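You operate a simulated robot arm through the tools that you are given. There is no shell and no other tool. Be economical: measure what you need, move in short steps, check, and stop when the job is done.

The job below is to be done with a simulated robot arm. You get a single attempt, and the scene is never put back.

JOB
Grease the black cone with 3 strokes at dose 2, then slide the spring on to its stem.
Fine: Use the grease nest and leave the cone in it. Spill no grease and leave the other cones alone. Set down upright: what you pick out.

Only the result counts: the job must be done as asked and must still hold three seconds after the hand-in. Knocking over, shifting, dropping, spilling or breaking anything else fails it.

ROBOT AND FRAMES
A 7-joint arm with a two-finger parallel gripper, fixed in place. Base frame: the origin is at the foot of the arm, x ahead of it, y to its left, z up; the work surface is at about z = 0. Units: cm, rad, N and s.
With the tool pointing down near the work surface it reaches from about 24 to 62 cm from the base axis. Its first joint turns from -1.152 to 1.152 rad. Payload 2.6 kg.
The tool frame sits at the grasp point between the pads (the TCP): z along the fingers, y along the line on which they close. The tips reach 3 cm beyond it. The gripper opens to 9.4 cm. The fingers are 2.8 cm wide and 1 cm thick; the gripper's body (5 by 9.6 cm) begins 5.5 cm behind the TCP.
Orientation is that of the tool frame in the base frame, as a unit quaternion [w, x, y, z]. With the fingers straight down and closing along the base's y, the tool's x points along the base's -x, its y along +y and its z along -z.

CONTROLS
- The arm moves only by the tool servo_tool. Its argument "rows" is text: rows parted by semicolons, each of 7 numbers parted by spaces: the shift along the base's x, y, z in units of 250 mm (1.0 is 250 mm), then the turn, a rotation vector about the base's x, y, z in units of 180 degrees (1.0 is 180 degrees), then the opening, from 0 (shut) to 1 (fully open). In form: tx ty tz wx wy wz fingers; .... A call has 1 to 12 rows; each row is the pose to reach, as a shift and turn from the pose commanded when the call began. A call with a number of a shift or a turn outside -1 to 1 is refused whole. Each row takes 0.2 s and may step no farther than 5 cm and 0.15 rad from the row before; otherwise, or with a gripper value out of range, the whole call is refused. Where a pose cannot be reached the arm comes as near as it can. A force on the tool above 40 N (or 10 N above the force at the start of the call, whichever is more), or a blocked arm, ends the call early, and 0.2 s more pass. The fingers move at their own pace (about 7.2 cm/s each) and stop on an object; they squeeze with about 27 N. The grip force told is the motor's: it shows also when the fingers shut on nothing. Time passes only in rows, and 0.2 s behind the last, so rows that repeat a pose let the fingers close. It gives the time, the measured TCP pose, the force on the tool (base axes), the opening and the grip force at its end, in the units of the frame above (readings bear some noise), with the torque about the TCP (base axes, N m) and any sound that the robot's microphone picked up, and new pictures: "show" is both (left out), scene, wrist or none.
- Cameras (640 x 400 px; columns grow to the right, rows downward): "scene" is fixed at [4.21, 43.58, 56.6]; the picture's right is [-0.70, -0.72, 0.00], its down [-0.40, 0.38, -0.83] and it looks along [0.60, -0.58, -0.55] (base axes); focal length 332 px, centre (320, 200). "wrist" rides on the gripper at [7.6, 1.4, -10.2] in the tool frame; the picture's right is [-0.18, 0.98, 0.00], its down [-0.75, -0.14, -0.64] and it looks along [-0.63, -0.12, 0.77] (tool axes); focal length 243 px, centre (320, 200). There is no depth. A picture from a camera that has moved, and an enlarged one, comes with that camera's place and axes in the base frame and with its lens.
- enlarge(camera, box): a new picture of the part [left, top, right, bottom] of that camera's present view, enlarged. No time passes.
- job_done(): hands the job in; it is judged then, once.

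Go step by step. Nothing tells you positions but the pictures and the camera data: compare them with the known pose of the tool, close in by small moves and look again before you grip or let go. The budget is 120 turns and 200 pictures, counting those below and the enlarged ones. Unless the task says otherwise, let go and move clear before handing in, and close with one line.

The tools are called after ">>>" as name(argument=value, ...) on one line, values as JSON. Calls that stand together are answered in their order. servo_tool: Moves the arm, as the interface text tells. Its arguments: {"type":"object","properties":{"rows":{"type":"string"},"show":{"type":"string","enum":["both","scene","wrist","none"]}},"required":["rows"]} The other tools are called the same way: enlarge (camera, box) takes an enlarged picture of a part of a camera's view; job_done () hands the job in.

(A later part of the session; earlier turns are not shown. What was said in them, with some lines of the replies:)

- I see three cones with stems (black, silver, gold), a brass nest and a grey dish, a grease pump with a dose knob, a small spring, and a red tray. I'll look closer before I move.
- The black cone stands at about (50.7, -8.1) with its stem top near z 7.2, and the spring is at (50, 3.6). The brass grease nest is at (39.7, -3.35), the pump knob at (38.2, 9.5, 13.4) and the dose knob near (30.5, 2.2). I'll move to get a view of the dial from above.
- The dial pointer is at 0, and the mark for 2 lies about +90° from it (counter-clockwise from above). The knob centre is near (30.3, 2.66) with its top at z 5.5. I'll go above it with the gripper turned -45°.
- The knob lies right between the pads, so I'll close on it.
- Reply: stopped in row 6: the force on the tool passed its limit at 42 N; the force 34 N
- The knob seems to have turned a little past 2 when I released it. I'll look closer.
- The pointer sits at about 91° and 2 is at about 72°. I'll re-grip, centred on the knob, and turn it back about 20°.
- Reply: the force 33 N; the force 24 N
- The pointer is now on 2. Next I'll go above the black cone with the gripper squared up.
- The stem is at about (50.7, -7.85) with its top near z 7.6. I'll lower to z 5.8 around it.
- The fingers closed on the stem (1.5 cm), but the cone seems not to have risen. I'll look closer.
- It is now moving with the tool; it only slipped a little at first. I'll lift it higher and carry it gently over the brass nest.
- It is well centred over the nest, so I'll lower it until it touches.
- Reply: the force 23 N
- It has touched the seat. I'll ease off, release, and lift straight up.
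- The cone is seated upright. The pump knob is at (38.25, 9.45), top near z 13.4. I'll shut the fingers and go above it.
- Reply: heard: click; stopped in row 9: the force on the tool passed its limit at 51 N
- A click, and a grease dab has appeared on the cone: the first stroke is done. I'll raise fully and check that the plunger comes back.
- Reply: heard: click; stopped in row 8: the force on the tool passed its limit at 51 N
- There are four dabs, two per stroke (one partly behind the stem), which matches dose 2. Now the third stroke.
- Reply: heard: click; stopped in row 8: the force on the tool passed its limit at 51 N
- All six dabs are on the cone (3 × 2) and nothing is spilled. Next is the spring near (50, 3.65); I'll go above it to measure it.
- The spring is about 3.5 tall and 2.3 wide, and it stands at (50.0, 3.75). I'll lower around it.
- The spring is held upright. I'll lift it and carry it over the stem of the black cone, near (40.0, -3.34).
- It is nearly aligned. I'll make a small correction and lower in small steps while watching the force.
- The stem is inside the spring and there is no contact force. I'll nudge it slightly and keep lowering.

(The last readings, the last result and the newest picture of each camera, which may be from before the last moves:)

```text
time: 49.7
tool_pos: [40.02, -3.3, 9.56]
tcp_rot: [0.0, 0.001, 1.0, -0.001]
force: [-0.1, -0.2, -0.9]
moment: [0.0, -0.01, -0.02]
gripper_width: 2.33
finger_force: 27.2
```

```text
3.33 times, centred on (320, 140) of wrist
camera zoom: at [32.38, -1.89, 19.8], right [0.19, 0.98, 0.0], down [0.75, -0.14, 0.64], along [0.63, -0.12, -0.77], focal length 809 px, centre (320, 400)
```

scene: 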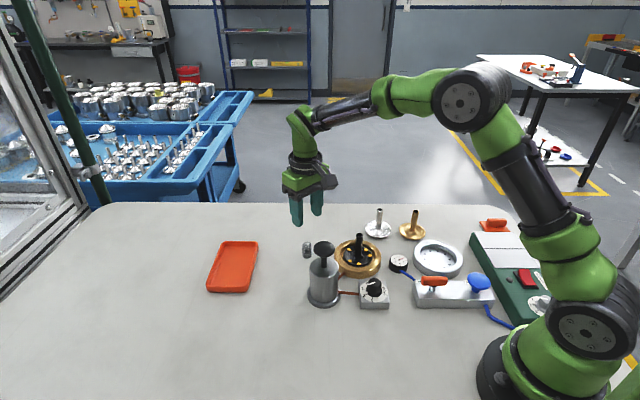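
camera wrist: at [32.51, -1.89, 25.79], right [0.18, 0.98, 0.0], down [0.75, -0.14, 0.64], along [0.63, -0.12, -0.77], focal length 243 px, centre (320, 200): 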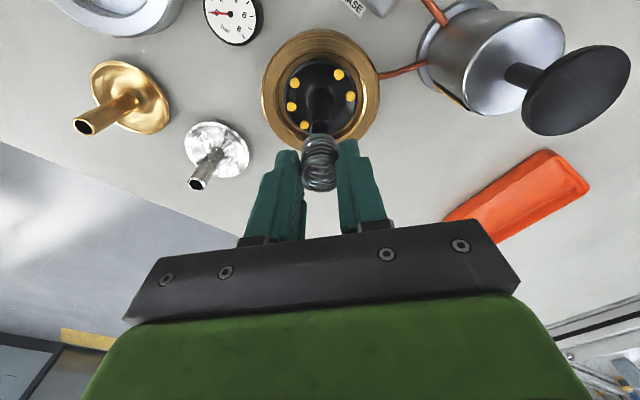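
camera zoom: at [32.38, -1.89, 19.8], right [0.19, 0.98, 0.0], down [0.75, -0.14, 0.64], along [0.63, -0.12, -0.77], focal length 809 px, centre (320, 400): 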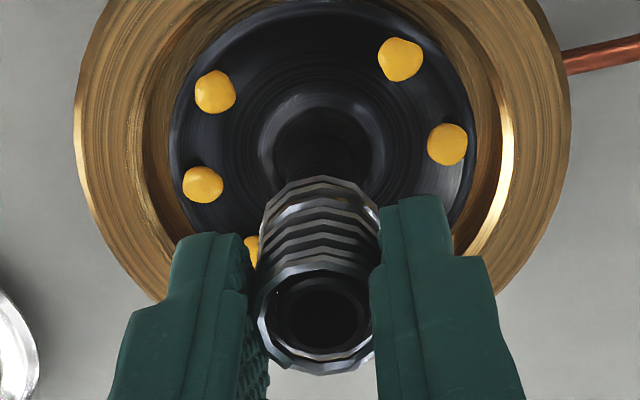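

The stem top now shows centred inside the spring. I'll lower it most of the way.

>>> servo_tool(rows="0 0 -.014 0 0 0 .1; 0 0 -.028 0 0 0 .1; 0 0 -.042 0 0 0 .1; 0 0 -.056 0 0 0 .1; 0 0 -.07 0 0 0 .1; 0 0 -.084 0 0 0 .1; 0 0 -.096 0 0 0 .1", show="none")

>>> enlarge(camera="scene", box=[340, 225, 380, 265])

>>> enlarge(camera="wrist", box=[270, 80, 370, 200])

```text
time: 51.3
tool_pos: [39.98, -3.29, 7.04]
tcp_rot: [0.001, 0.0, 1.0, -0.001]
force: [-0.3, -0.3, -0.2]
moment: [0.02, -0.01, 0.0]
gripper_width: 2.37
finger_force: 26.7
```

```text
10.00 times, centred on (360, 245) of scene
camera zoom: at [4.21, 43.58, 56.6], right [-0.7, -0.72, 0.0], down [-0.4, 0.38, -0.83], along [0.6, -0.58, -0.55], focal length 3318 px, centre (-80, -250)
```

zoom: 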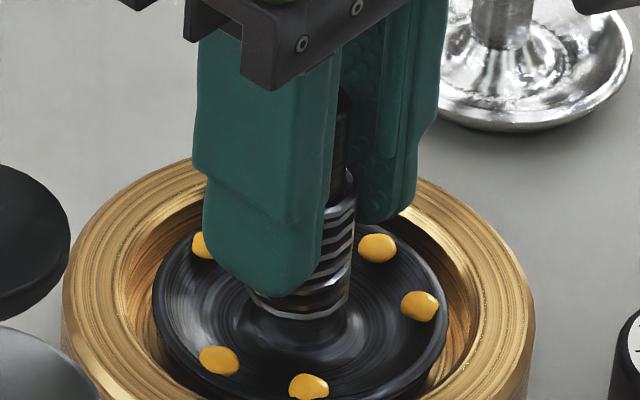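

```text
3.33 times, centred on (320, 140) of wrist
camera zoom: at [32.35, -1.85, 17.41], right [0.18, 0.98, 0.0], down [0.75, -0.14, 0.64], along [0.63, -0.12, -0.77], focal length 809 px, centre (320, 400)
```

zoom: 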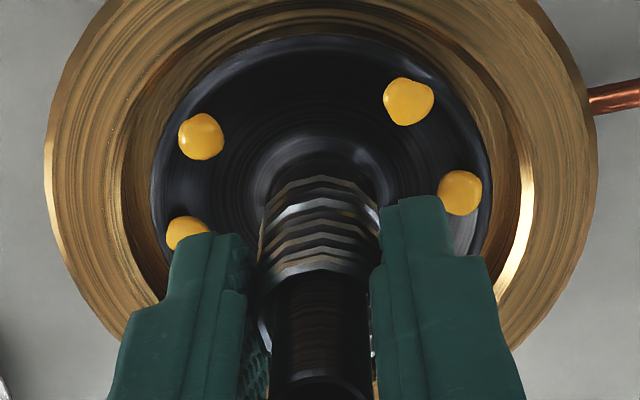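

>>> servo_tool(rows="0 0 -.006 0 0 0 .1; 0 0 -.012 0 0 0 .1; 0 0 -.012 0 0 0 .26; 0 0 -.012 0 0 0 .3; 0 0 -.012 0 0 0 .36; 0 0 -.012 0 0 0 .36; 0 0 .05 0 0 0 .36; 0 0 .15 0 0 0 .36; 0 0 .3 0 0 0 .36; 0 0 .46 0 0 0 .36; 0 0 .56 0 0 0 .36; 0 0 .56 0 0 0 .36")

>>> enlarge(camera="scene", box=[290, 215, 400, 310])

>>> enlarge(camera="wrist", box=[240, 20, 400, 150])

```text
time: 53.9
tool_pos: [40.09, -3.52, 21.33]
tcp_rot: [0.0, 0.0, 1.0, -0.001]
force: [0.5, 0.6, -0.2]
moment: [-0.05, -0.01, 0.0]
gripper_width: 3.4
finger_force: 0.0
camera wrist: at [32.43, -1.93, 31.55], right [0.18, 0.98, 0.0], down [0.75, -0.14, 0.64], along [0.63, -0.12, -0.77], focal length 243 px, centre (320, 200)
```

scene: 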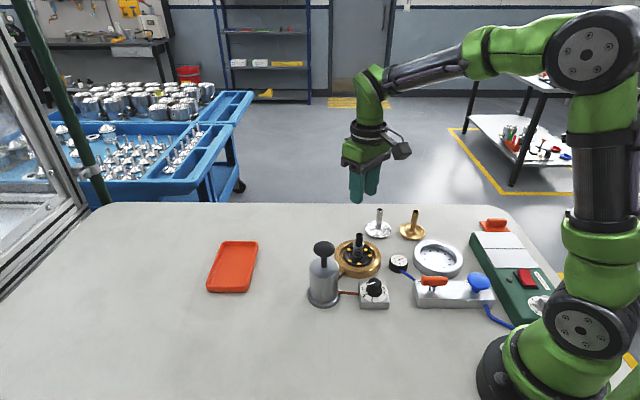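
wrist: 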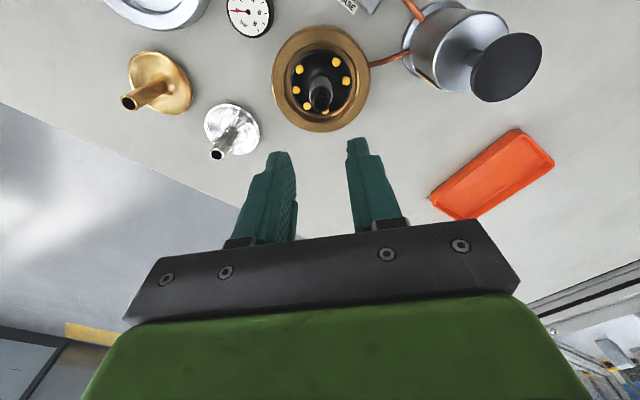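

```text
4.21 times, centred on (345, 262) of scene
camera zoom: at [4.21, 43.58, 56.6], right [-0.7, -0.72, 0.0], down [-0.4, 0.38, -0.83], along [0.6, -0.58, -0.55], focal length 1397 px, centre (215, -63)
```

zoom: 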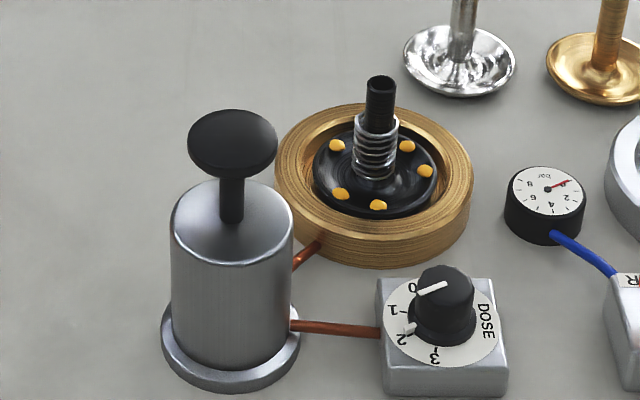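

```text
3.08 times, centred on (320, 85) of wrist
camera zoom: at [32.43, -1.93, 31.55], right [0.18, 0.98, 0.0], down [0.75, -0.14, 0.64], along [0.63, -0.12, -0.77], focal length 746 px, centre (320, 554)
```

zoom: 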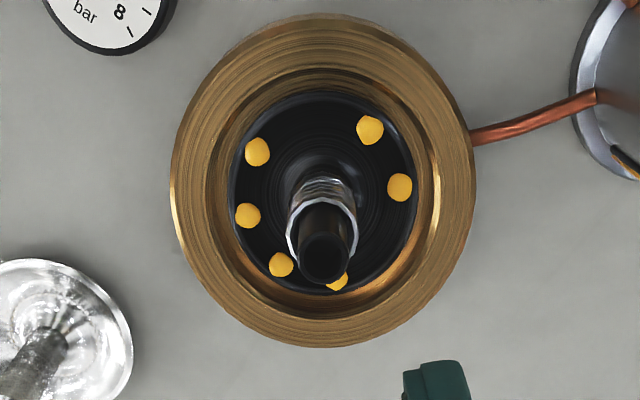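

The spring sits on the black cone's stem. The cone stands in the grease nest with six dabs (3 strokes at dose 2), the pump plunger is up, the tool is clear, and nothing else has moved.

>>> job_done()

```text
The job is handed in.
```

The job is handed in: I greased the black cone with 3 strokes at dose 2 and left it upright in the nest with the spring on its stem. I saw no spilled grease and did not touch the other cones.
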